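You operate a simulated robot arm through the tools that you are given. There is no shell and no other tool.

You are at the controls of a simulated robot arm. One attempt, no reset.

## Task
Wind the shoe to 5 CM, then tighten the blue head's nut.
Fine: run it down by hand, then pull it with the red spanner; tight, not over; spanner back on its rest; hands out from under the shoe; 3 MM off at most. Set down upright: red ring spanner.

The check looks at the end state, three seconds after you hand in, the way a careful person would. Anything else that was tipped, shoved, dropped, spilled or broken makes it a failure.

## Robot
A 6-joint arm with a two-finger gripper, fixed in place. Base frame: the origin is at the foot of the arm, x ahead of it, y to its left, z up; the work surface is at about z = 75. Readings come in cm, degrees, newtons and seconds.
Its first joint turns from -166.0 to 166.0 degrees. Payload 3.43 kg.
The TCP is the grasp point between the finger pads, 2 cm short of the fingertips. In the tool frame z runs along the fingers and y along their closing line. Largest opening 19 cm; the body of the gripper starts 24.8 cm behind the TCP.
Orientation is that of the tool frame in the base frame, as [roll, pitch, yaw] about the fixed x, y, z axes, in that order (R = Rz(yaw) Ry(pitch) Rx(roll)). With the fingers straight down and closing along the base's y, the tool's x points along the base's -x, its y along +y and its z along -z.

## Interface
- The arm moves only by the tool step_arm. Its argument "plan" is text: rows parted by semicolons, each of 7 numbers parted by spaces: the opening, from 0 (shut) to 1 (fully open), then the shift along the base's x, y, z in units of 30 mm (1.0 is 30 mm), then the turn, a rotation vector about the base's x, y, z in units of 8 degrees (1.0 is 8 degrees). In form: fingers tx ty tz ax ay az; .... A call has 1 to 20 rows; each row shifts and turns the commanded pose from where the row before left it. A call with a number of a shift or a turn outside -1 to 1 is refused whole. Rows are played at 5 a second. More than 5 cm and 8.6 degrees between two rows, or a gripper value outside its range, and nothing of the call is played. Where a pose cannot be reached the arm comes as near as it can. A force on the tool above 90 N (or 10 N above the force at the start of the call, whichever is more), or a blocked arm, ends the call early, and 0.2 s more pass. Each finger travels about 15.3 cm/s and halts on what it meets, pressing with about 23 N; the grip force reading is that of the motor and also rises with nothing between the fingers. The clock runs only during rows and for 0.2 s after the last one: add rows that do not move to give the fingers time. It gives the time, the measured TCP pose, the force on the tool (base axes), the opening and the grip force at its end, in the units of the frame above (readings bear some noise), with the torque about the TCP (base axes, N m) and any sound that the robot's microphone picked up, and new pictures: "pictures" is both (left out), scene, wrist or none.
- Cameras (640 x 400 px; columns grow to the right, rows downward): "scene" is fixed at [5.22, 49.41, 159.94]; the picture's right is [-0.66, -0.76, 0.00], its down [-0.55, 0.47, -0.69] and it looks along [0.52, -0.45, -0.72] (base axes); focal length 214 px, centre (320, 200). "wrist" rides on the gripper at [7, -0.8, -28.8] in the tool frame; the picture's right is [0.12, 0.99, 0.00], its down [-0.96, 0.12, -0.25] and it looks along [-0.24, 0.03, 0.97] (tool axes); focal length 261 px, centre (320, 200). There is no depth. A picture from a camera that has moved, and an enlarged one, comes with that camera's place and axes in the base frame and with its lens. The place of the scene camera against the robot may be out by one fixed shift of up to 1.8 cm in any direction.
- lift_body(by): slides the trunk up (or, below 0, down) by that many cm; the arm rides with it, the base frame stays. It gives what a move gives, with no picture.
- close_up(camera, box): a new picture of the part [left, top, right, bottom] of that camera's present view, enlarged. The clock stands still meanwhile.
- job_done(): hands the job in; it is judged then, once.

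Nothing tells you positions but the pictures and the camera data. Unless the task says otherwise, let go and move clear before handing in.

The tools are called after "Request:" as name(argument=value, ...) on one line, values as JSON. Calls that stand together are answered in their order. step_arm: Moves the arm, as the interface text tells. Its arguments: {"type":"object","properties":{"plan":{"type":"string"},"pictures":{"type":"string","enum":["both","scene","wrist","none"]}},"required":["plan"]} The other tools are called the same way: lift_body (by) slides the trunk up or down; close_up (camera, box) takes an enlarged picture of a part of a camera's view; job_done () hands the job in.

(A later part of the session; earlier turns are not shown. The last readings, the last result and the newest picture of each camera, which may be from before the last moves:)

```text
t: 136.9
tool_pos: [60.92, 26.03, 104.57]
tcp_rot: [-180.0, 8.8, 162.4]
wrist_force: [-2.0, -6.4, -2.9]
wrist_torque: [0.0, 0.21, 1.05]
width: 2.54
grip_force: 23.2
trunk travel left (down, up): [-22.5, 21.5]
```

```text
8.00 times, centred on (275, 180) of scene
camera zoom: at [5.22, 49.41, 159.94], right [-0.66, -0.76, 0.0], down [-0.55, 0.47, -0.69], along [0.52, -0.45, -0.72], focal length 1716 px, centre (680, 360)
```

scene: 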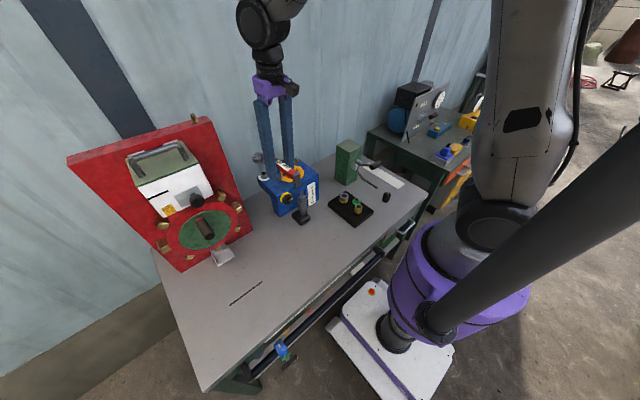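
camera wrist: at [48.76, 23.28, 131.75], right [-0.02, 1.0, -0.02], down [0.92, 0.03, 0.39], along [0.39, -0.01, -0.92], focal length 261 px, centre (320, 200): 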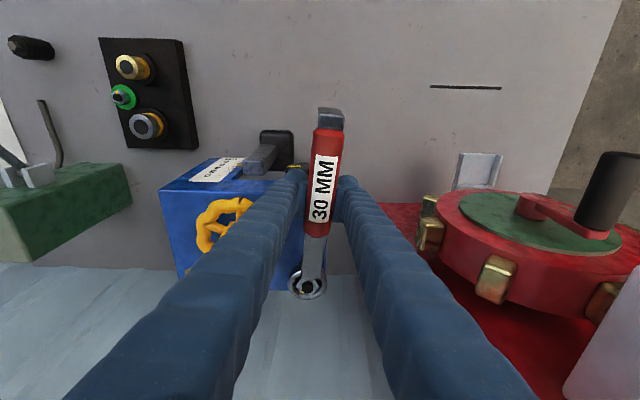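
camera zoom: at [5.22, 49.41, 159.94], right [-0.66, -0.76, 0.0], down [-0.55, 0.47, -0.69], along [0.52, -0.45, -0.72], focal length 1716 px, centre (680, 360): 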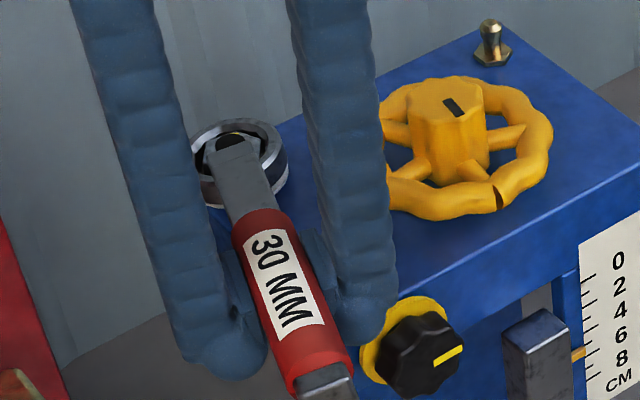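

Request:
step_arm(plan="0 0.078 0.19 0 0 0 -0.19; 0 0.078 0.19 0 0 0 -0.19; 0 0 0 0 0 0 0", pictures="none")

Request:
close_up(camera="wrist", box=[285, 252, 335, 312])

Request:
close_up(camera="scene", box=[250, 160, 290, 190])

```text
t: 137.7
tool_pos: [61.28, 27.14, 104.58]
tcp_rot: [-179.9, 8.8, 159.3]
wrist_force: [-2.7, -10.7, -4.9]
wrist_torque: [0.04, 0.34, 0.4]
width: 2.51
grip_force: 23.3
trunk travel left (down, up): [-22.5, 21.5]
```

```text
6.67 times, centred on (310, 282) of wrist
camera zoom: at [50.44, 30.48, 131.9], right [0.24, 0.97, -0.02], down [0.9, -0.21, 0.39], along [0.38, -0.11, -0.92], focal length 1738 px, centre (387, -347)
```

zoom: 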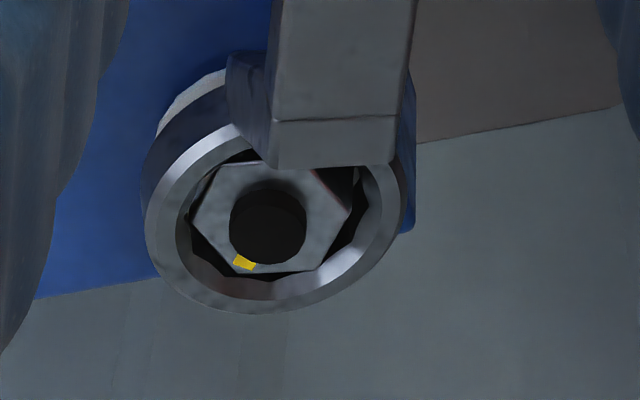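

```text
13.33 times, centred on (270, 175) of scene
camera zoom: at [5.22, 49.41, 159.94], right [-0.66, -0.76, 0.0], down [-0.55, 0.47, -0.69], along [0.52, -0.45, -0.72], focal length 2860 px, centre (987, 533)
```

zoom: 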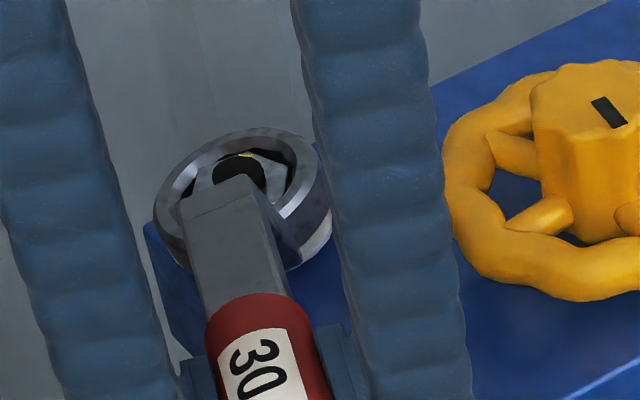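

Request:
step_arm(plan="0 0.073 0.148 0 0 0 -0.32; 0 0.073 0.148 0 0 0 -0.32; 0 0 0 0 0 0 0", pictures="none")

Request:
close_up(camera="wrist", box=[285, 252, 335, 312])

Request:
close_up(camera="scene", box=[250, 160, 290, 190])

```text
t: 138.5
tool_pos: [61.79, 28.25, 104.52]
tcp_rot: [180.0, 8.8, 154.3]
wrist_force: [0.4, -5.7, -2.9]
wrist_torque: [-0.05, 0.09, 1.31]
width: 2.56
grip_force: 23.6
trunk travel left (down, up): [-22.5, 21.5]
```

```text
6.67 times, centred on (310, 282) of wrist
camera zoom: at [51.21, 32.41, 131.9], right [0.33, 0.95, -0.02], down [0.87, -0.29, 0.39], along [0.37, -0.14, -0.92], focal length 1738 px, centre (387, -347)
```

zoom: 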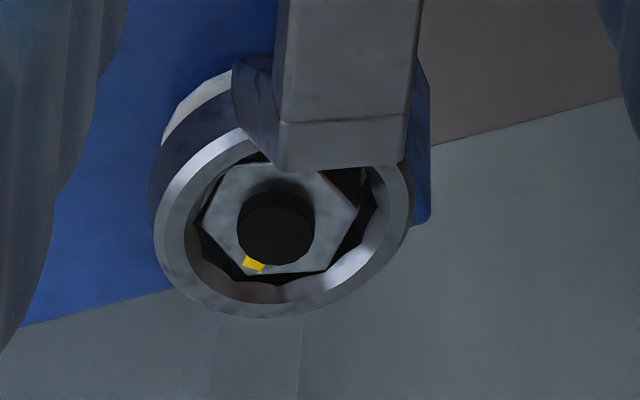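

```text
13.33 times, centred on (270, 175) of scene
camera zoom: at [5.22, 49.41, 159.94], right [-0.66, -0.76, 0.0], down [-0.55, 0.47, -0.69], along [0.52, -0.45, -0.72], focal length 2860 px, centre (987, 533)
```

zoom: 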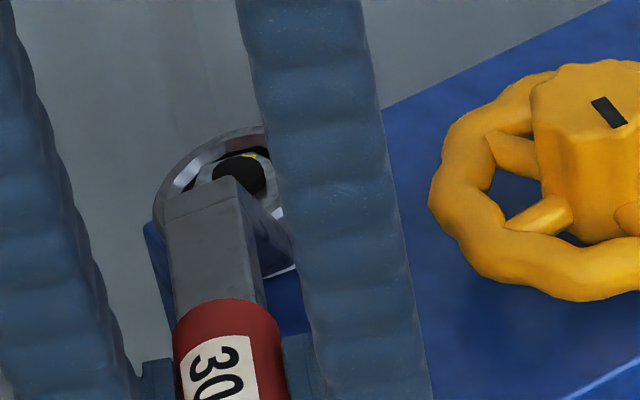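

Request:
step_arm(plan="0 0.09 0.145 0 0 0 -0.25; 0 0.09 0.145 0 0 0 -0.25; 0 0 0 0 0 0 0", pictures="none")

Request:
close_up(camera="wrist", box=[285, 252, 335, 312])

Request:
close_up(camera="scene", box=[250, 160, 290, 190])

```text
t: 139.3
tool_pos: [62.21, 29.12, 104.6]
tcp_rot: [-179.9, 8.8, 150.2]
wrist_force: [-3.2, -9.1, -4.4]
wrist_torque: [0.08, 0.34, 0.99]
width: 2.59
grip_force: 23.0
trunk travel left (down, up): [-22.5, 21.5]
```

```text
6.67 times, centred on (310, 282) of wrist
camera zoom: at [52.08, 34.02, 131.94], right [0.39, 0.92, -0.02], down [0.85, -0.35, 0.39], along [0.35, -0.17, -0.92], focal length 1738 px, centre (387, -347)
```

zoom: 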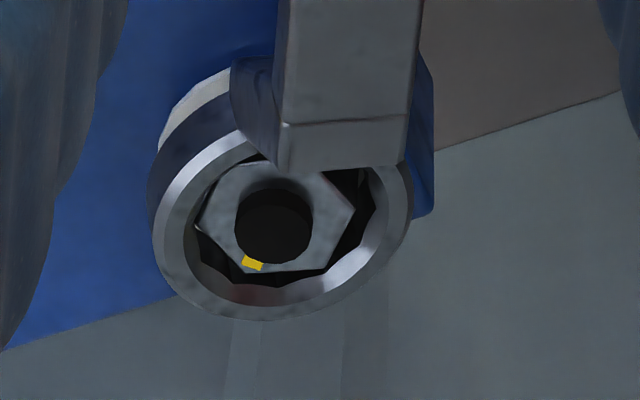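

```text
13.33 times, centred on (270, 175) of scene
camera zoom: at [5.22, 49.41, 159.94], right [-0.66, -0.76, 0.0], down [-0.55, 0.47, -0.69], along [0.52, -0.45, -0.72], focal length 2860 px, centre (987, 533)
```

zoom: 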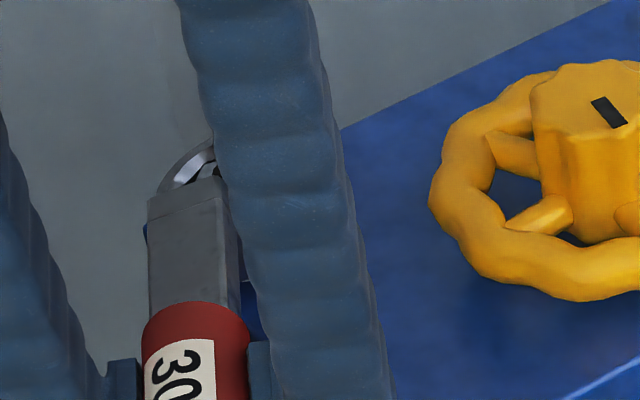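

Request:
step_arm(plan="0 0.097 0.137 0 0 0 -0.25; 0 0.097 0.137 0 0 0 -0.25; 0 0 0 0 0 0 0", pictures="none")

Request:
close_up(camera="wrist", box=[285, 252, 335, 312])

```text
t: 140.1
tool_pos: [62.86, 29.9, 104.51]
tcp_rot: [-179.9, 8.9, 146.3]
wrist_force: [-2.9, -11.0, -3.9]
wrist_torque: [0.05, 0.3, 1.05]
width: 2.59
grip_force: 23.2
trunk travel left (down, up): [-22.5, 21.5]
```

```text
6.67 times, centred on (310, 282) of wrist
camera zoom: at [53.01, 35.56, 131.93], right [0.45, 0.89, -0.02], down [0.82, -0.41, 0.39], along [0.34, -0.19, -0.92], focal length 1738 px, centre (387, -347)
```

zoom: 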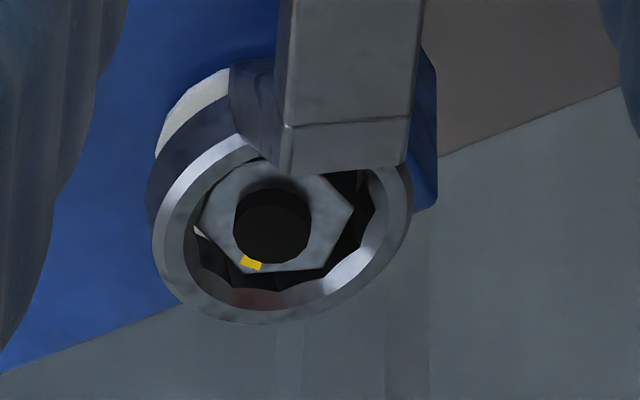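

Request:
step_arm(plan="0 0.1 0.132 0 0 0 -0.25; 0 0.1 0.132 0 0 0 -0.25; 0 0 0 0 0 0 0", pictures="none")

Request:
close_up(camera="wrist", box=[285, 252, 335, 312])

Request:
close_up(camera="scene", box=[230, 155, 300, 210])

```text
t: 140.9
tool_pos: [63.55, 30.69, 104.47]
tcp_rot: [-179.8, 8.7, 142.3]
wrist_force: [-2.8, -13.0, -3.0]
wrist_torque: [0.01, 0.23, 1.0]
width: 2.59
grip_force: 23.3
trunk travel left (down, up): [-22.5, 21.5]
```

```text
6.67 times, centred on (310, 282) of wrist
camera zoom: at [54.05, 37.1, 131.87], right [0.51, 0.86, -0.02], down [0.79, -0.47, 0.39], along [0.33, -0.22, -0.92], focal length 1738 px, centre (387, -347)
```

zoom: 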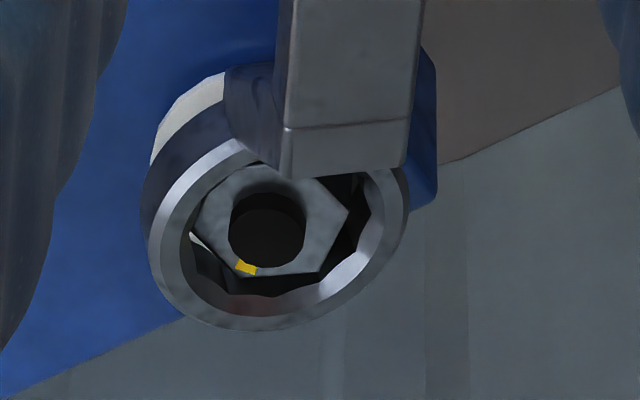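

```text
7.27 times, centred on (265, 182) of scene
camera zoom: at [5.22, 49.41, 159.94], right [-0.66, -0.76, 0.0], down [-0.55, 0.47, -0.69], along [0.52, -0.45, -0.72], focal length 1560 px, centre (720, 327)
```

zoom: 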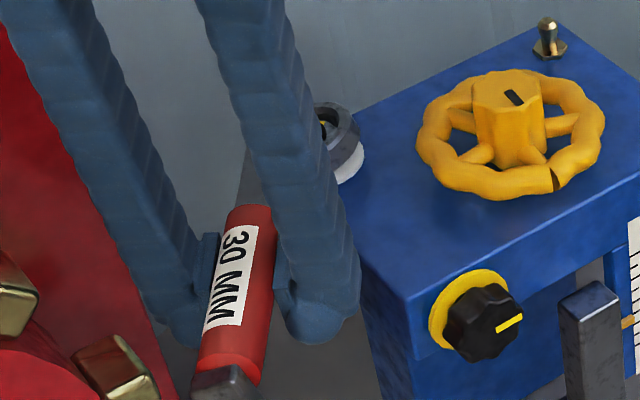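

Torque is about 2.7 N·m with the washer still white, and the spanner has rolled in my grip under the side load. I'll unload, lift off the nut and check the ring's attitude.

Request:
step_arm(plan="0 -0.1 -0.132 0 0 0 0.25; 0 -0.097 -0.137 0 0 0 0.25; 0 0 0 0 0 0 0", pictures="none")

Request:
step_arm(plan="0 0 0 0.15 0 0 0; 0 0 0 0.25 0 0 0; 0 0 0 0.3 0 0 0; 0 0 0 0.3 0 0 0; 0 0 0 0 0 0 0", pictures="wrist")

Request:
close_up(camera="wrist", box=[275, 230, 345, 320])

Request:
close_up(camera="scene", box=[230, 140, 300, 200])

```text
t: 141.7
tool_pos: [62.84, 30.02, 104.58]
tcp_rot: [180.0, 8.9, 146.3]
wrist_force: [0.5, 0.3, -3.8]
wrist_torque: [0.12, 0.17, 1.06]
width: 2.58
grip_force: 22.6
trunk travel left (down, up): [-22.5, 21.5]
```

```text
t: 142.9
tool_pos: [62.85, 29.84, 107.59]
tcp_rot: [-179.9, 8.9, 146.2]
wrist_force: [-0.7, 0.1, -4.0]
wrist_torque: [0.16, 0.17, 0.0]
width: 2.5
grip_force: 23.0
trunk travel left (down, up): [-22.5, 21.5]
camera wrist: at [52.99, 35.6, 134.95], right [0.45, 0.89, -0.02], down [0.82, -0.41, 0.39], along [0.34, -0.19, -0.92], focal length 261 px, centre (320, 200)
```

wrist: 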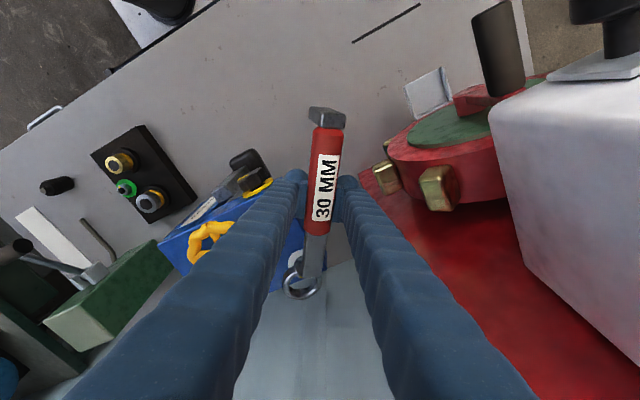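

```text
4.44 times, centred on (310, 275) of wrist
camera zoom: at [52.99, 35.6, 134.95], right [0.45, 0.89, -0.02], down [0.82, -0.41, 0.39], along [0.34, -0.19, -0.92], focal length 1158 px, centre (364, -133)
```

zoom: 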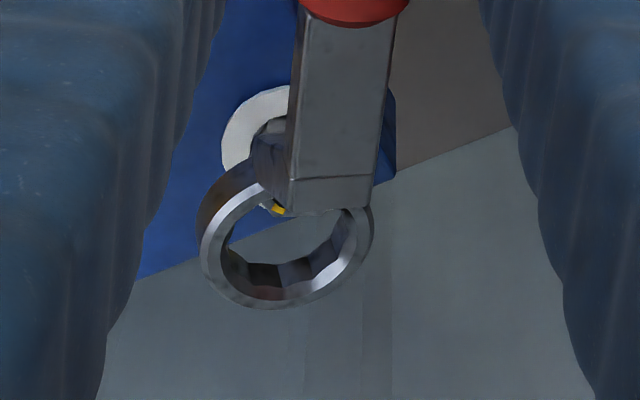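

```text
6.67 times, centred on (265, 170) of scene
camera zoom: at [5.22, 49.41, 159.94], right [-0.66, -0.76, 0.0], down [-0.55, 0.47, -0.69], along [0.52, -0.45, -0.72], focal length 1430 px, centre (687, 400)
```

zoom: 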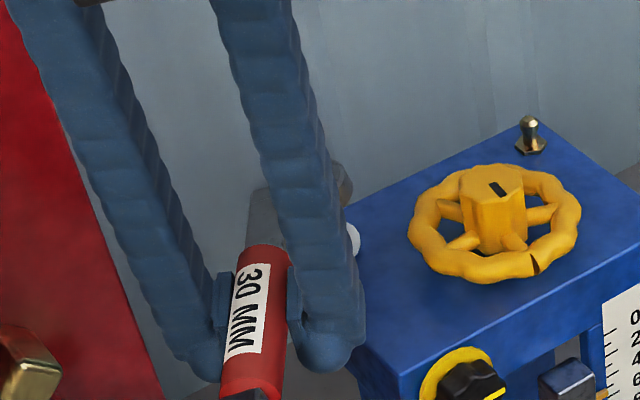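

The spanner has rolled about 17° about its handle. I'll roll the gripper to bring the ring level, then swing back to the previous seating pose for another index.

Request:
step_arm(plan="0 0 0 0 0.436 -0.3 0; 0 0 0 0 0.436 -0.3 0; 0 0 0 0 0.436 -0.3 0; 0 0 0 0 0.436 -0.3 0; 0 0 0 0 0 0 0", pictures="wrist")

Request:
close_up(camera="wrist", box=[275, 230, 345, 320])

Request:
close_up(camera="scene", box=[230, 130, 300, 200])

```text
t: 144.1
tool_pos: [62.73, 30.02, 107.47]
tcp_rot: [162.9, 8.7, 143.6]
wrist_force: [-0.1, -0.4, -4.0]
wrist_torque: [0.17, 0.21, 0.03]
width: 2.51
grip_force: 23.2
trunk travel left (down, up): [-22.5, 21.5]
camera wrist: at [48.54, 29.03, 133.38], right [0.43, 0.86, 0.27], down [0.76, -0.51, 0.41], along [0.49, 0.03, -0.87], focal length 261 px, centre (320, 200)
```

wrist: 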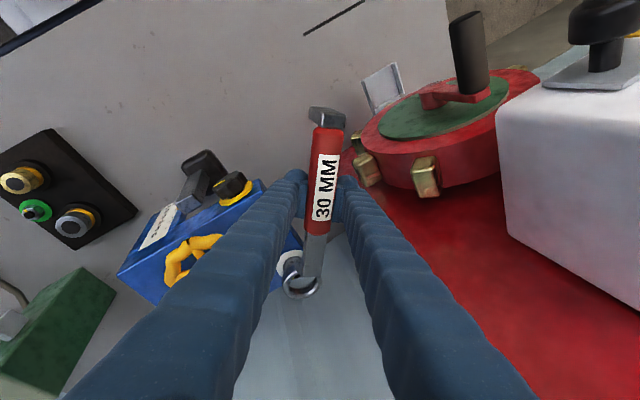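

```text
4.44 times, centred on (310, 275) of wrist
camera zoom: at [48.54, 29.03, 133.38], right [0.43, 0.86, 0.27], down [0.76, -0.51, 0.41], along [0.49, 0.03, -0.87], focal length 1158 px, centre (364, -133)
```

zoom: 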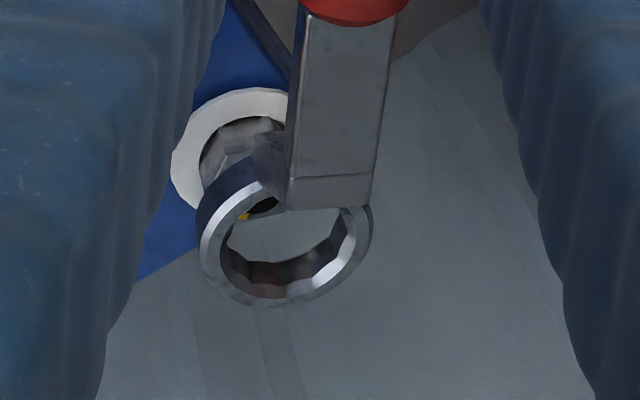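

```text
5.71 times, centred on (265, 165) of scene
camera zoom: at [5.22, 49.41, 159.94], right [-0.66, -0.76, 0.0], down [-0.55, 0.47, -0.69], along [0.52, -0.45, -0.72], focal length 1226 px, centre (634, 400)
```

zoom: 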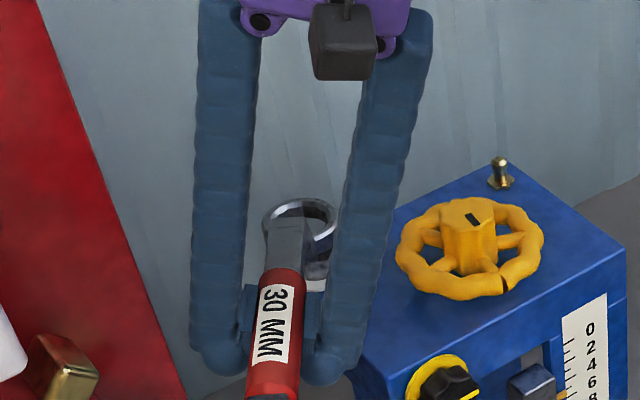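

Ring looks level now. I'll swing back to the seating position above the nut.

Request:
step_arm(plan="0 -0.2 -0.34 0 0 0 0.44; 0 -0.2 -0.33 0 0 0 0.44; 0 -0.113 -0.27 0 0 0 0.44; 0 -0.113 -0.27 0 0 0 0.44; 0 -0.082 -0.272 0 0 0 0.44; 0 -0.082 -0.272 0 0 0 0.44; 0 -0.047 -0.287 0 0 0 0.44; 0 -0.047 -0.287 0 0 0 0.44; 0 0 0 0 0 0 0; 0 0 0 0 0 0 0", pictures="wrist")

Request:
close_up(camera="wrist", box=[275, 230, 345, 320])

Request:
close_up(camera="scene", box=[245, 150, 305, 205])

```text
t: 146.3
tool_pos: [60.13, 22.93, 107.55]
tcp_rot: [162.9, 8.7, 171.8]
wrist_force: [0.2, 0.5, -3.8]
wrist_torque: [0.06, 0.23, -0.03]
width: 2.52
grip_force: 22.5
trunk travel left (down, up): [-22.5, 21.5]
camera wrist: at [47.99, 15.4, 133.45], right [-0.03, 0.96, 0.27], down [0.91, -0.09, 0.41], along [0.42, 0.26, -0.87], focal length 261 px, centre (320, 200)
```

wrist: 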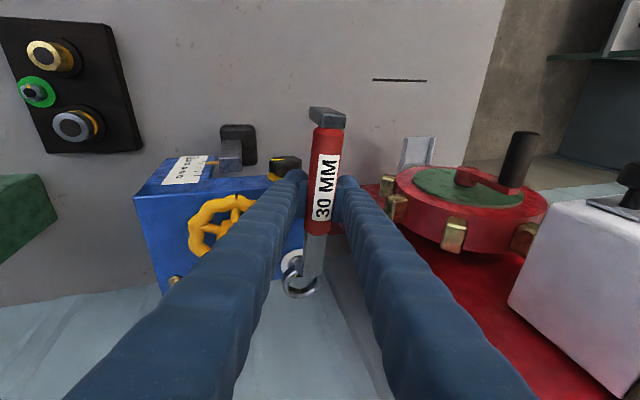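

```text
4.44 times, centred on (310, 275) of wrist
camera zoom: at [47.99, 15.4, 133.45], right [-0.03, 0.96, 0.27], down [0.91, -0.09, 0.41], along [0.42, 0.26, -0.87], focal length 1158 px, centre (364, -133)
```

zoom: 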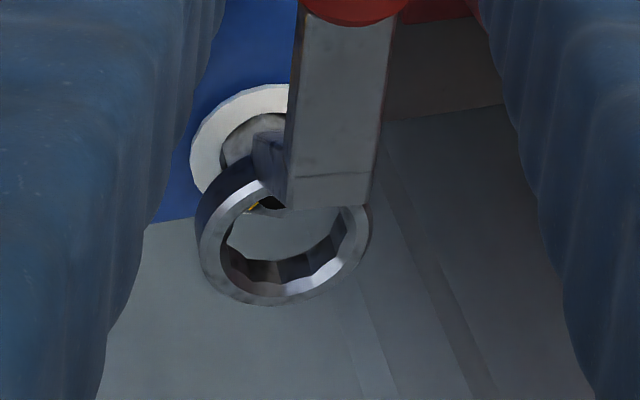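

```text
7.27 times, centred on (275, 178) of scene
camera zoom: at [5.22, 49.41, 159.94], right [-0.66, -0.76, 0.0], down [-0.55, 0.47, -0.69], along [0.52, -0.45, -0.72], focal length 1560 px, centre (647, 364)
```

zoom: 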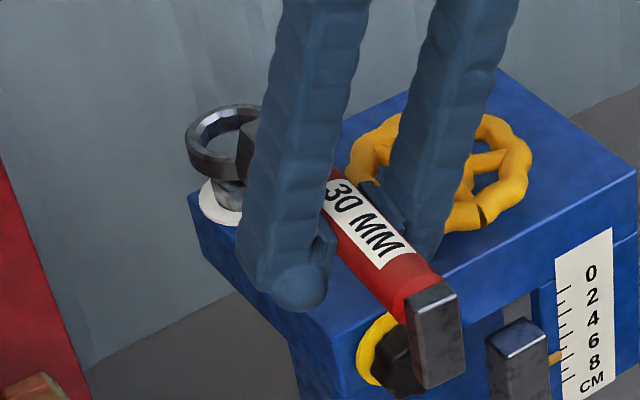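

Request:
step_arm(plan="0 0.05 0.08 -0.2 0 0 0; 0 0 0 -0.2 0 0 0; 0 0 0 0 0 0 0", pictures="none")

Request:
close_up(camera="wrist", box=[285, 250, 335, 315])

Request:
close_up(camera="scene", box=[250, 158, 290, 190])

```text
t: 147.1
tool_pos: [60.35, 23.11, 106.34]
tcp_rot: [162.9, 8.7, 171.7]
wrist_force: [-0.4, 0.0, -3.3]
wrist_torque: [0.02, 0.22, 0.0]
width: 2.48
grip_force: 22.4
trunk travel left (down, up): [-22.5, 21.5]
```

```text
6.15 times, centred on (310, 282) of wrist
camera zoom: at [48.14, 15.54, 132.23], right [-0.02, 0.96, 0.27], down [0.91, -0.09, 0.41], along [0.42, 0.26, -0.87], focal length 1604 px, centre (382, -308)
```

zoom: 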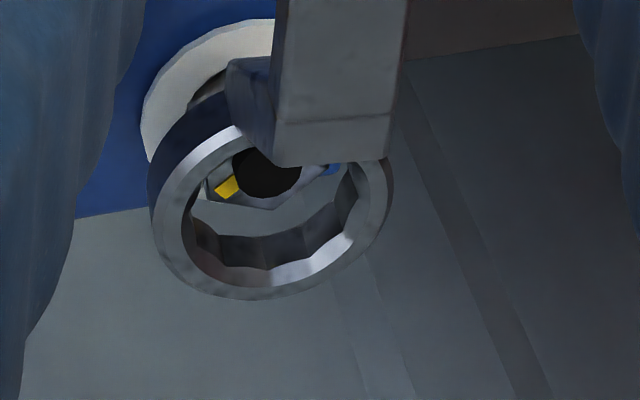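

```text
12.50 times, centred on (270, 174) of scene
camera zoom: at [5.22, 49.41, 159.94], right [-0.66, -0.76, 0.0], down [-0.55, 0.47, -0.69], along [0.52, -0.45, -0.72], focal length 2681 px, centre (945, 525)
```

zoom: 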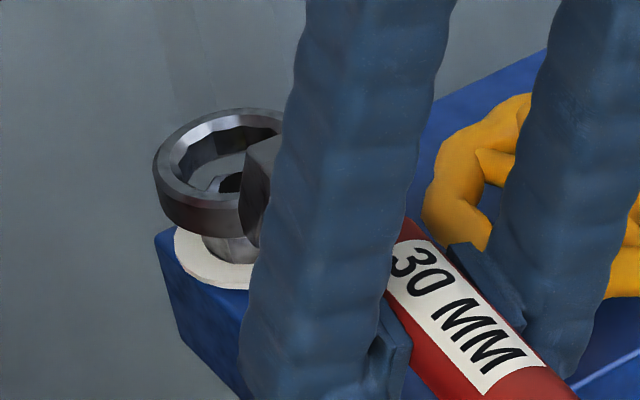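

Request:
step_arm(plan="0 0.035 0.045 -0.1 0 0 0; 0 0 0 -0.1 0 0 0; 0 0 0 0 0 0 0", pictures="none")

Request:
close_up(camera="wrist", box=[285, 250, 335, 315])

Request:
close_up(camera="scene", box=[250, 158, 290, 190])

```text
t: 147.9
tool_pos: [60.38, 23.38, 105.72]
tcp_rot: [162.9, 8.7, 171.9]
wrist_force: [-0.6, 0.0, -3.6]
wrist_torque: [0.01, 0.23, 0.02]
width: 2.51
grip_force: 22.9
trunk travel left (down, up): [-22.5, 21.5]
```

```text
6.15 times, centred on (310, 282) of wrist
camera zoom: at [48.22, 15.75, 131.63], right [-0.03, 0.96, 0.27], down [0.91, -0.09, 0.41], along [0.42, 0.26, -0.87], focal length 1604 px, centre (382, -308)
```

zoom: 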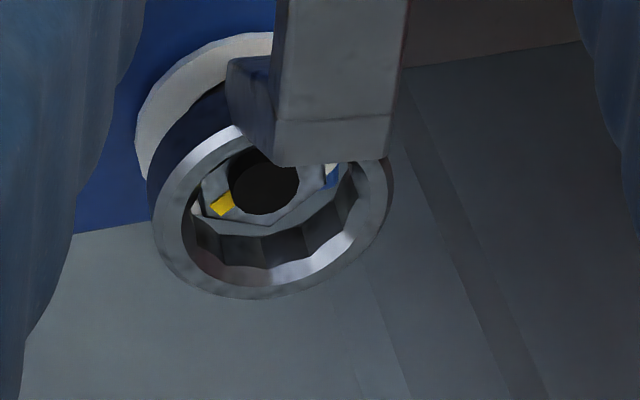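

```text
12.50 times, centred on (270, 174) of scene
camera zoom: at [5.22, 49.41, 159.94], right [-0.66, -0.76, 0.0], down [-0.55, 0.47, -0.69], along [0.52, -0.45, -0.72], focal length 2681 px, centre (945, 525)
```

zoom: 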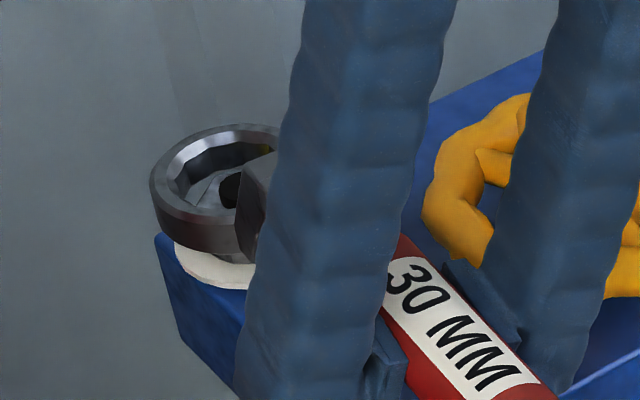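

Request:
step_arm(plan="0 0 -0.01 -0.08 0 0 0; 0 0 0 -0.05 0 0 0; 0 0 0 0 0 0 0", pictures="none")

Request:
close_up(camera="wrist", box=[285, 250, 335, 315])

Request:
close_up(camera="scene", box=[250, 158, 290, 190])

```text
t: 148.7
tool_pos: [60.38, 23.28, 105.28]
tcp_rot: [162.9, 8.7, 171.9]
wrist_force: [0.4, 0.0, -4.6]
wrist_torque: [0.02, 0.22, -0.01]
width: 2.49
grip_force: 22.5
trunk travel left (down, up): [-22.5, 21.5]
```

```text
6.15 times, centred on (310, 282) of wrist
camera zoom: at [48.22, 15.71, 131.24], right [-0.02, 0.96, 0.27], down [0.91, -0.09, 0.41], along [0.42, 0.26, -0.87], focal length 1604 px, centre (382, -308)
```

zoom: 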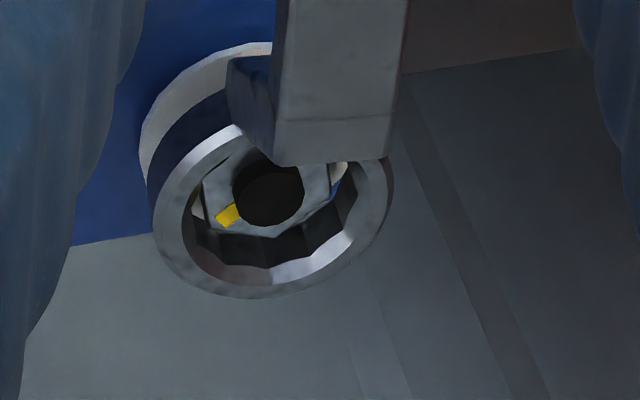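

```text
12.50 times, centred on (270, 174) of scene
camera zoom: at [5.22, 49.41, 159.94], right [-0.66, -0.76, 0.0], down [-0.55, 0.47, -0.69], along [0.52, -0.45, -0.72], focal length 2681 px, centre (945, 525)
```

zoom: 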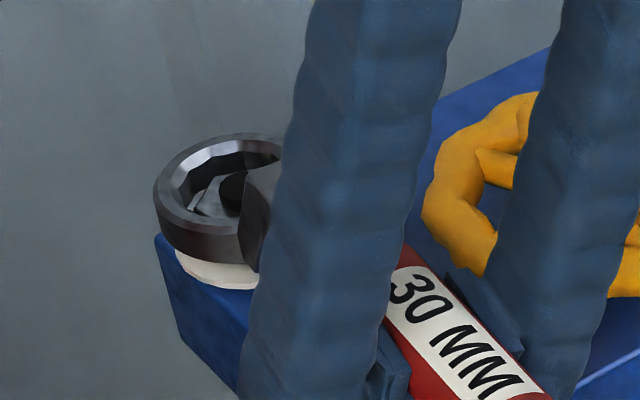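

Request:
step_arm(plan="0 0 0 -0.07 0 0 0; 0 0 0 -0.06 0 0 0; 0 0 0 0 0 0 0", pictures="none")

Request:
step_arm(plan="0 0 0 -0.04 -0.35 0.037 0; 0 0 0 -0.04 -0.35 0.037 0; 0 0 0 0 0 0 0", pictures="none")

Request:
close_up(camera="wrist", box=[285, 250, 335, 315])

Request:
close_up(camera="scene", box=[250, 158, 290, 190])

```text
t: 149.5
tool_pos: [60.5, 23.36, 105.08]
tcp_rot: [162.8, 8.7, 171.8]
wrist_force: [0.6, -0.5, -4.0]
wrist_torque: [0.06, 0.23, 0.01]
width: 2.51
grip_force: 22.8
trunk travel left (down, up): [-22.5, 21.5]
```

```text
t: 150.3
tool_pos: [60.46, 23.31, 104.71]
tcp_rot: [168.6, 8.9, 172.6]
wrist_force: [0.0, 0.3, -4.0]
wrist_torque: [0.02, 0.2, -0.03]
width: 2.5
grip_force: 23.2
trunk travel left (down, up): [-22.5, 21.5]
```

```text
6.15 times, centred on (310, 282) of wrist
camera zoom: at [48.51, 18.34, 131.36], right [-0.02, 0.98, 0.18], down [0.91, -0.05, 0.41], along [0.41, 0.17, -0.9], focal length 1604 px, centre (382, -308)
```

zoom: 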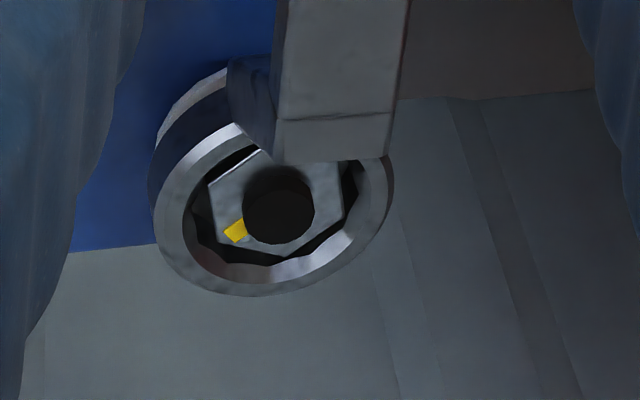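

```text
12.50 times, centred on (270, 174) of scene
camera zoom: at [5.22, 49.41, 159.94], right [-0.66, -0.76, 0.0], down [-0.55, 0.47, -0.69], along [0.52, -0.45, -0.72], focal length 2681 px, centre (945, 525)
```

zoom: 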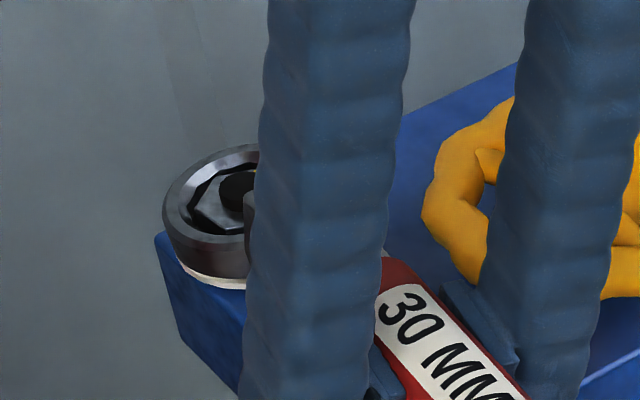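

The ring is fully around the nut again with a corner along the handle. I'll start the third pull, keeping the rotation matched so most of the load is carried as a couple.

Request:
step_arm(plan="0 0.027 0.16 0 0 0 -0.27; 0 0.027 0.16 0 0 0 -0.27; 0 0.038 0.157 0 0 0 -0.25; 0 0.038 0.157 0 0 0 -0.25; 0 0 0 0 0 0 0", pictures="none")

Request:
close_up(camera="wrist", box=[285, 250, 335, 315])

Request:
close_up(camera="scene", box=[250, 158, 290, 190])

```text
t: 151.5
tool_pos: [60.89, 25.01, 104.8]
tcp_rot: [168.6, 8.8, 164.3]
wrist_force: [-2.5, -2.8, -1.6]
wrist_torque: [-0.03, 0.15, 1.3]
width: 2.54
grip_force: 23.0
trunk travel left (down, up): [-22.5, 21.5]
```

```text
6.15 times, centred on (310, 282) of wrist
camera zoom: at [48.3, 21.96, 131.45], right [0.12, 0.98, 0.18], down [0.89, -0.18, 0.41], along [0.43, 0.11, -0.9], focal length 1604 px, centre (382, -308)
```

zoom: 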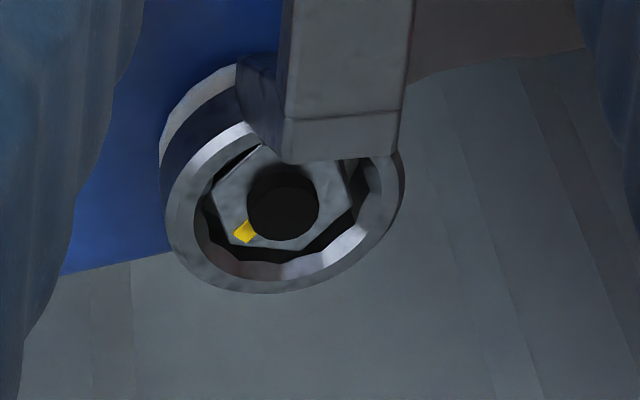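

```text
12.50 times, centred on (270, 174) of scene
camera zoom: at [5.22, 49.41, 159.94], right [-0.66, -0.76, 0.0], down [-0.55, 0.47, -0.69], along [0.52, -0.45, -0.72], focal length 2681 px, centre (945, 525)
```

zoom: 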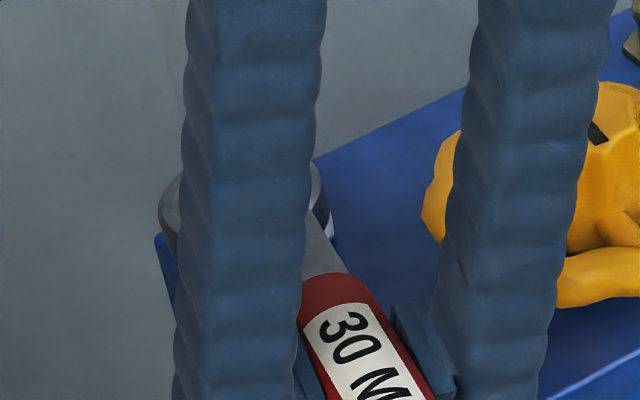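

Request:
step_arm(plan="0 0.05 0.16 0 0 0 -0.22; 0 0.05 0.16 0 0 0 -0.22; 0 0 0 0 0 0 0", pictures="none")

Request:
close_up(camera="wrist", box=[285, 250, 335, 315])

```text
t: 152.3
tool_pos: [61.04, 26.03, 104.72]
tcp_rot: [168.7, 8.8, 160.9]
wrist_force: [-11.5, -7.9, -3.4]
wrist_torque: [-0.04, 0.36, 1.05]
width: 2.58
grip_force: 23.2
trunk travel left (down, up): [-22.5, 21.5]
```

```text
6.15 times, centred on (310, 282) of wrist
camera zoom: at [48.26, 23.68, 131.44], right [0.18, 0.97, 0.18], down [0.88, -0.24, 0.41], along [0.44, 0.08, -0.9], focal length 1604 px, centre (382, -308)
```

zoom: 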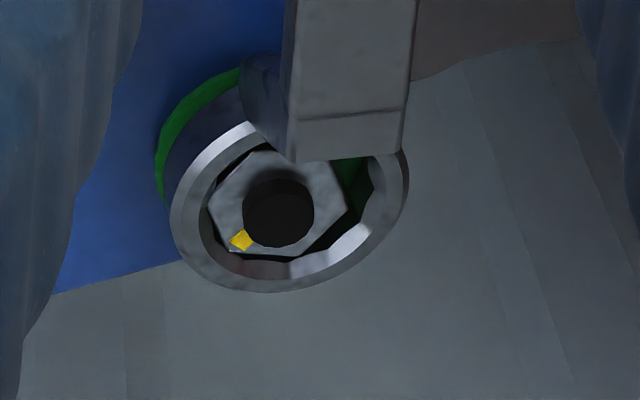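

The washer has turned green, so the nut is tight and I'll stop pulling. I'll ease off the load gently without turning back past the slack.

Request:
step_arm(plan="0 -0.045 -0.15 0 0 0 0.25; 0 -0.045 -0.15 0 0 0 0.25; 0 0 0 0 0 0 0", pictures="none")

Request:
close_up(camera="wrist", box=[285, 250, 335, 315])

```text
t: 153.1
tool_pos: [60.84, 25.22, 104.86]
tcp_rot: [168.6, 8.9, 164.9]
wrist_force: [-12.7, -0.9, -0.2]
wrist_torque: [-0.04, 0.13, 0.68]
width: 2.54
grip_force: 22.8
trunk travel left (down, up): [-22.5, 21.5]
```

```text
6.15 times, centred on (310, 282) of wrist
camera zoom: at [48.25, 21.96, 131.4], right [0.11, 0.98, 0.18], down [0.89, -0.18, 0.41], along [0.43, 0.11, -0.89], focal length 1604 px, centre (382, -308)
```

zoom: 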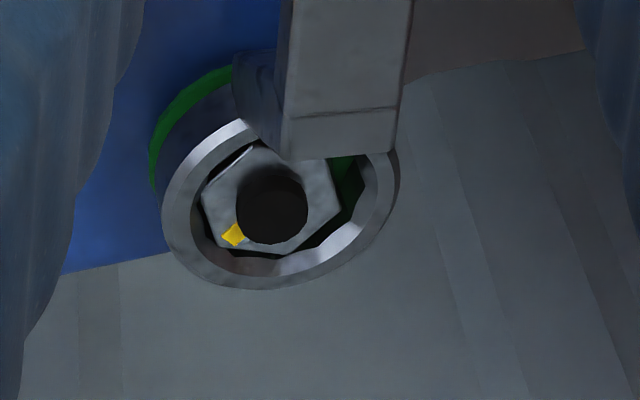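

Request:
step_arm(plan="0 -0.05 -0.1 0 0 0 0.2; 0 -0.03 -0.1 0 0 0 0.2; 0 0 0 0 0 0 0", pictures="none")

Request:
close_up(camera="wrist", box=[285, 250, 335, 315])

```text
t: 153.9
tool_pos: [60.75, 24.64, 104.73]
tcp_rot: [168.5, 8.9, 167.9]
wrist_force: [-6.2, -3.6, -0.5]
wrist_torque: [-0.07, 0.14, -0.28]
width: 2.49
grip_force: 23.0
trunk travel left (down, up): [-22.5, 21.5]
```

```text
6.15 times, centred on (310, 282) of wrist
camera zoom: at [48.37, 20.64, 131.37], right [0.06, 0.98, 0.18], down [0.9, -0.13, 0.41], along [0.43, 0.14, -0.89], focal length 1604 px, centre (382, -308)
```

zoom: 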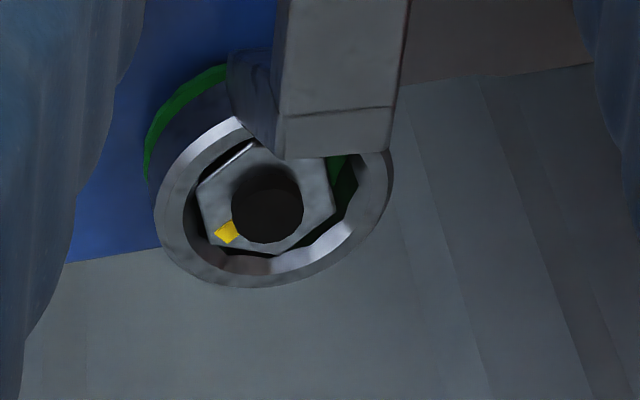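

The load is nearly gone and the washer stays green. I'll lift the spanner straight off the nut.

Request:
step_arm(plan="0 -0.025 0.005 0.1 0 0 0; 0 0 0 0.2 0 0 0; 0 0 0 0.3 0 0 0; 0 0 0 0.4 0 0 0; 0 0 0 0.4 0 0 0; 0 0 0 0 0 0 0", pictures="wrist")

Request:
close_up(camera="wrist", box=[275, 230, 345, 320])

Request:
close_up(camera="scene", box=[245, 145, 315, 205])

```text
t: 155.3
tool_pos: [60.7, 24.52, 108.95]
tcp_rot: [168.6, 8.8, 167.9]
wrist_force: [0.7, 0.2, -3.6]
wrist_torque: [0.06, 0.21, 0.01]
width: 2.47
grip_force: 23.5
trunk travel left (down, up): [-22.5, 21.5]
camera wrist: at [48.41, 20.51, 135.62], right [0.06, 0.98, 0.18], down [0.9, -0.13, 0.41], along [0.42, 0.14, -0.9], focal length 261 px, centre (320, 200)
```

wrist: 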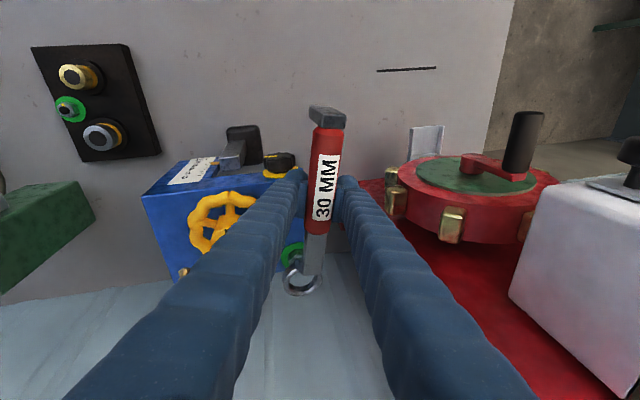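

```text
4.44 times, centred on (310, 275) of wrist
camera zoom: at [48.41, 20.51, 135.62], right [0.06, 0.98, 0.18], down [0.9, -0.13, 0.41], along [0.42, 0.14, -0.9], focal length 1158 px, centre (364, -133)
```

zoom: 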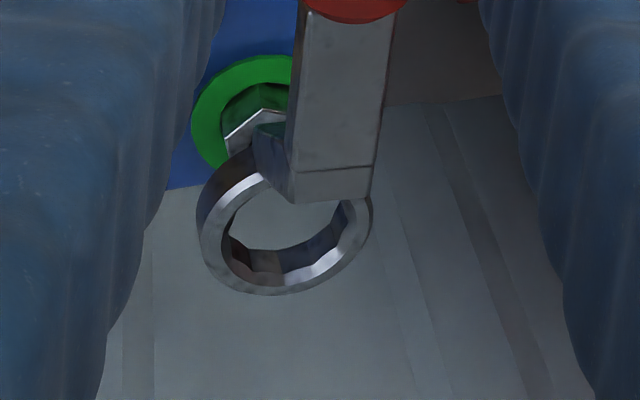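

```text
6.67 times, centred on (280, 175) of scene
camera zoom: at [5.22, 49.41, 159.94], right [-0.66, -0.76, 0.0], down [-0.55, 0.47, -0.69], along [0.52, -0.45, -0.72], focal length 1430 px, centre (587, 367)
```

zoom: 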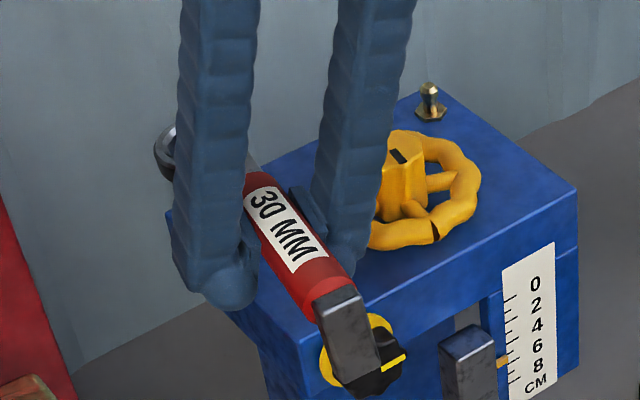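

The washer is green all round and the spanner is free. I'll raise it well clear, straighten the gripper, and carry it back toward its rest.

Request:
step_arm(plan="0 0 0 0.5 0 0 0; 0 0 0 0.9 0 0 0; 0 0 0 0.9 -0.35 0.075 0; 0 0 0 0.9 -0.35 0.075 0; 0 0 0 0.9 -0.35 0.075 0; 0 0 0 0.8 -0.35 0.075 0; 0 0 0 0.4 0.077 0.359 0; 0 0 0 0 0.077 0.359 0; 0 0 0 0 0.077 0.359 0; 0 -0.05 -0.2 0 0 0 0.378; 0 -0.05 -0.4 0 0 0 0.378; 0 -0.1 -0.6 0 0 0 0.378; 0 -0.1 -0.8 0 0 0 0.378; 0 -0.1 -0.9 0 0 0 0; 0 -0.1 -0.9 0 0 0 0; 0 -0.1 -0.9 0 0 0 0; 0 -0.1 -0.9 0 0 0 0; 0 -0.1 -0.9 0 0 0 0; 0 -0.1 -0.9 0 0 0 0; 0 -0.1 -0.9 0 0 0 0", pictures="none")

Request:
step_arm(plan="0 -0.1 -0.9 0 0 0 0; 0 -0.1 -0.9 0 0 0 0; 0 -0.1 -0.9 0 0 0 0; 0 -0.1 -0.9 0 0 0 0; 0 -0.1 -0.9 0 0 0 0; 0 -0.1 -0.9 0 0 0 0; 0 -0.1 -0.9 0 0 0 0; 0 -0.1 -0.9 0 0 0 0; 0 -0.1 -0.9 0 0 0 0; 0 -0.1 -0.9 0 0 0 0; 0 -0.1 -0.9 0 0 0 0; 0 -0.1 -0.9 0 0 0 0; 0 0 -0.9 0 0 0 0; 0 0 -0.9 0 0 0 0; 0 0 -0.7 0 0 0 0; 0 0 -0.4 0 0 0 0; 0 0 -0.2 0 0 0 0; 0 0 0 0 0 0 0", pictures="both")

Request:
close_up(camera="wrist", box=[240, 100, 400, 330])

```text
t: 159.5
tool_pos: [57.28, -0.34, 124.87]
tcp_rot: [179.8, -0.2, -178.1]
wrist_force: [-0.1, -0.3, -3.7]
wrist_torque: [0.06, 0.16, 0.02]
width: 2.48
grip_force: 22.4
trunk travel left (down, up): [-22.5, 21.5]
```

```text
t: 163.3
tool_pos: [54.09, -42.1, 124.69]
tcp_rot: [179.8, -0.2, -178.0]
wrist_force: [0.5, -1.9, -3.1]
wrist_torque: [0.05, 0.22, -0.01]
width: 2.53
grip_force: 22.9
trunk travel left (down, up): [-22.5, 21.5]
camera wrist: at [47.1, -43.18, 153.59], right [-0.15, 0.99, 0.0], down [0.96, 0.15, 0.24], along [0.24, 0.04, -0.97], focal length 261 px, centre (320, 200)
```

scene: 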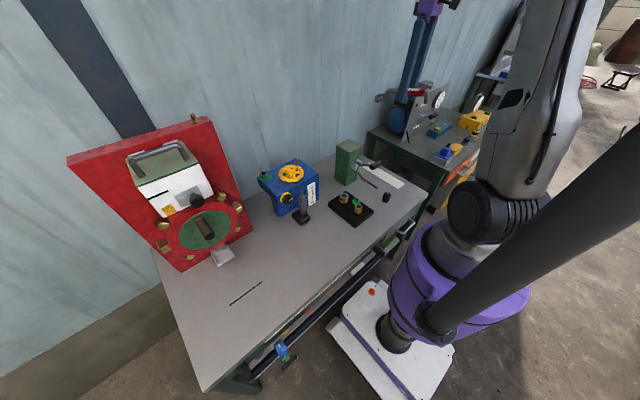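
wrist: 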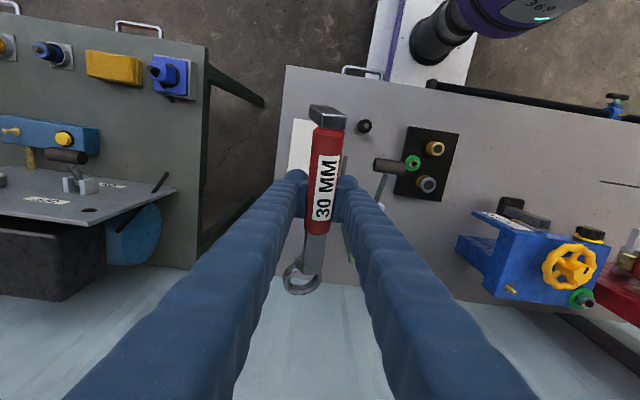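

```text
1.74 times, centred on (320, 215) of wrist
camera zoom: at [47.1, -43.18, 153.59], right [-0.15, 0.99, 0.0], down [0.96, 0.15, 0.24], along [0.24, 0.04, -0.97], focal length 453 px, centre (320, 174)
```

zoom: 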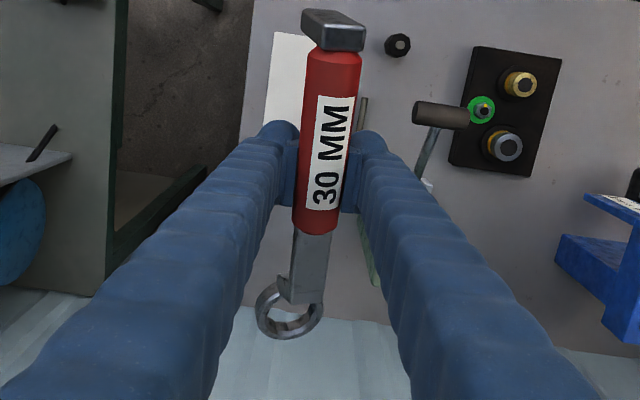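

Request:
close_up(camera="scene", box=[380, 70, 445, 125])

Request:
close_up(camera="scene", box=[250, 155, 325, 215])

```text
7.27 times, centred on (412, 98) of scene
camera zoom: at [5.22, 49.41, 159.94], right [-0.66, -0.76, 0.0], down [-0.55, 0.47, -0.69], along [0.52, -0.45, -0.72], focal length 1560 px, centre (-353, 946)
```

zoom: 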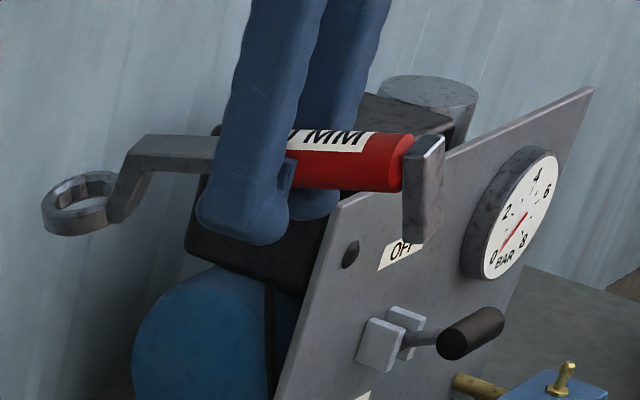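

```text
6.67 times, centred on (288, 185) of scene
camera zoom: at [5.22, 49.41, 159.94], right [-0.66, -0.76, 0.0], down [-0.55, 0.47, -0.69], along [0.52, -0.45, -0.72], focal length 1430 px, centre (537, 300)
```

zoom: 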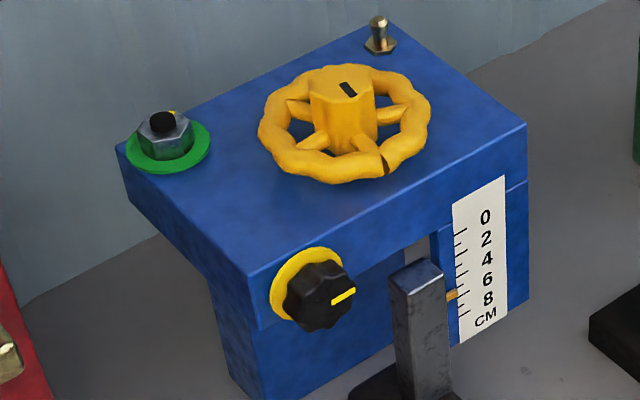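

The nut is green and the shoe looks unmoved. The spanner hangs about 10° nose-down and rolled in the grip. I'll align over the rest, pitch and roll the gripper to level it, and come down closer.

Request:
step_arm(plan="0 -0.06 -0.34 0 0 0 -0.08; 0 -0.06 -0.4 0 0 0 -0.08; 0 -0.06 -0.4 0 0 0 -0.08; 0 -0.06 -0.35 0 0 0 0; 0 -0.06 -0.2 0 0 0 0; 0 0 0 -0.5 0 0 0; 0 0 0 -0.8 0 0 0; 0 0 0 -1 0 0 0; 0 0 0 -1 0 0 0; 0 0 0 -1 0 0 0; 0 0 0 -1 0 0 0; 0 0 0 -1 0 0 0; 0 0 0 -1 0 0 0; 0 0 0 -0.9 0 0 0; 0 0 0 -0.7 0 0 0; 0 0 0 -0.4 0 0 0; 0 0 0 -0.2 0 0 0; 0 0 0 0 0 0 0", pictures="both")

Request:
close_up(camera="wrist", box=[240, 100, 400, 330])

Request:
close_up(camera="scene", box=[355, 120, 425, 190])

```text
t: 167.1
tool_pos: [53.07, -47.06, 96.41]
tcp_rot: [179.8, -0.2, 180.0]
wrist_force: [-0.4, 0.1, -4.4]
wrist_torque: [0.04, 0.21, 0.01]
width: 2.49
grip_force: 23.0
trunk travel left (down, up): [-22.5, 21.5]
camera wrist: at [46.13, -47.93, 125.11], right [-0.12, 0.99, 0.0], down [0.96, 0.11, 0.24], along [0.24, 0.03, -0.97], focal length 261 px, centre (320, 200)
```

scene: 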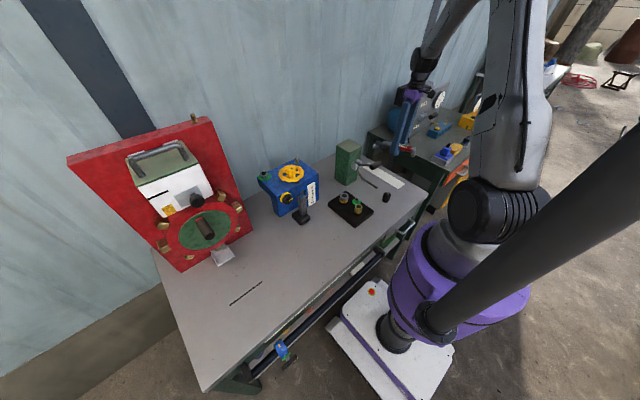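
wrist: 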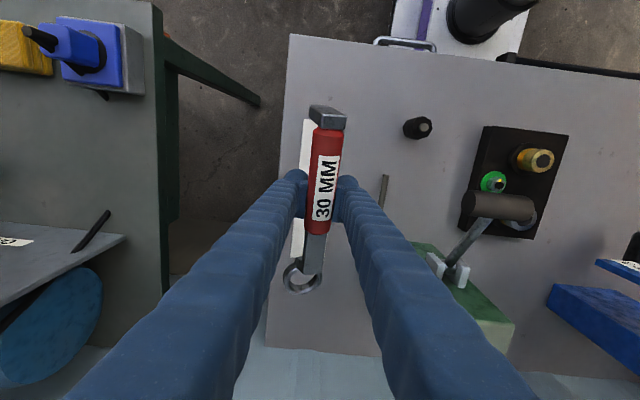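

```text
1.74 times, centred on (320, 215) of wrist
camera zoom: at [46.13, -47.93, 125.11], right [-0.12, 0.99, 0.0], down [0.96, 0.11, 0.24], along [0.24, 0.03, -0.97], focal length 453 px, centre (320, 174)
```

zoom: 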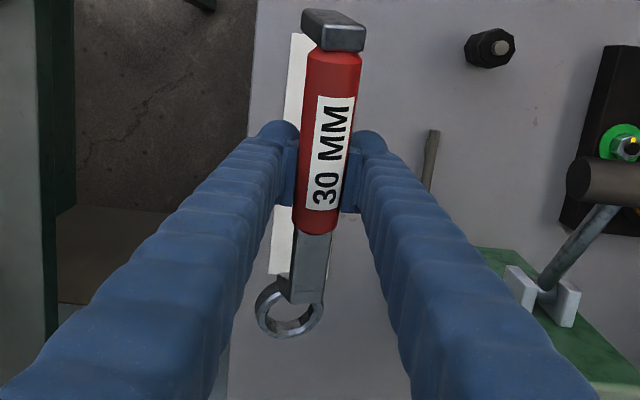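

```text
5.71 times, centred on (390, 155) of scene
camera zoom: at [5.22, 49.41, 159.94], right [-0.66, -0.76, 0.0], down [-0.55, 0.47, -0.69], along [0.52, -0.45, -0.72], focal length 1226 px, centre (-80, 457)
```

zoom: 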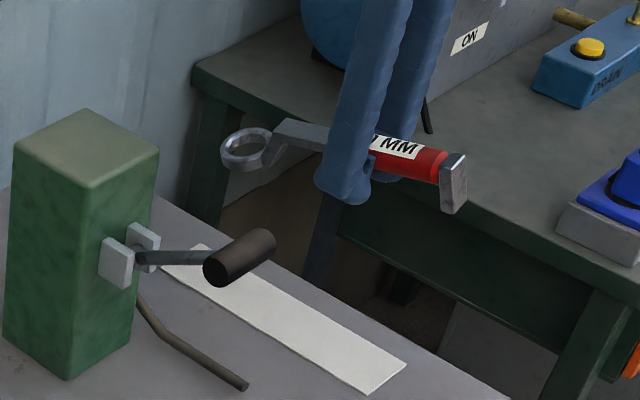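

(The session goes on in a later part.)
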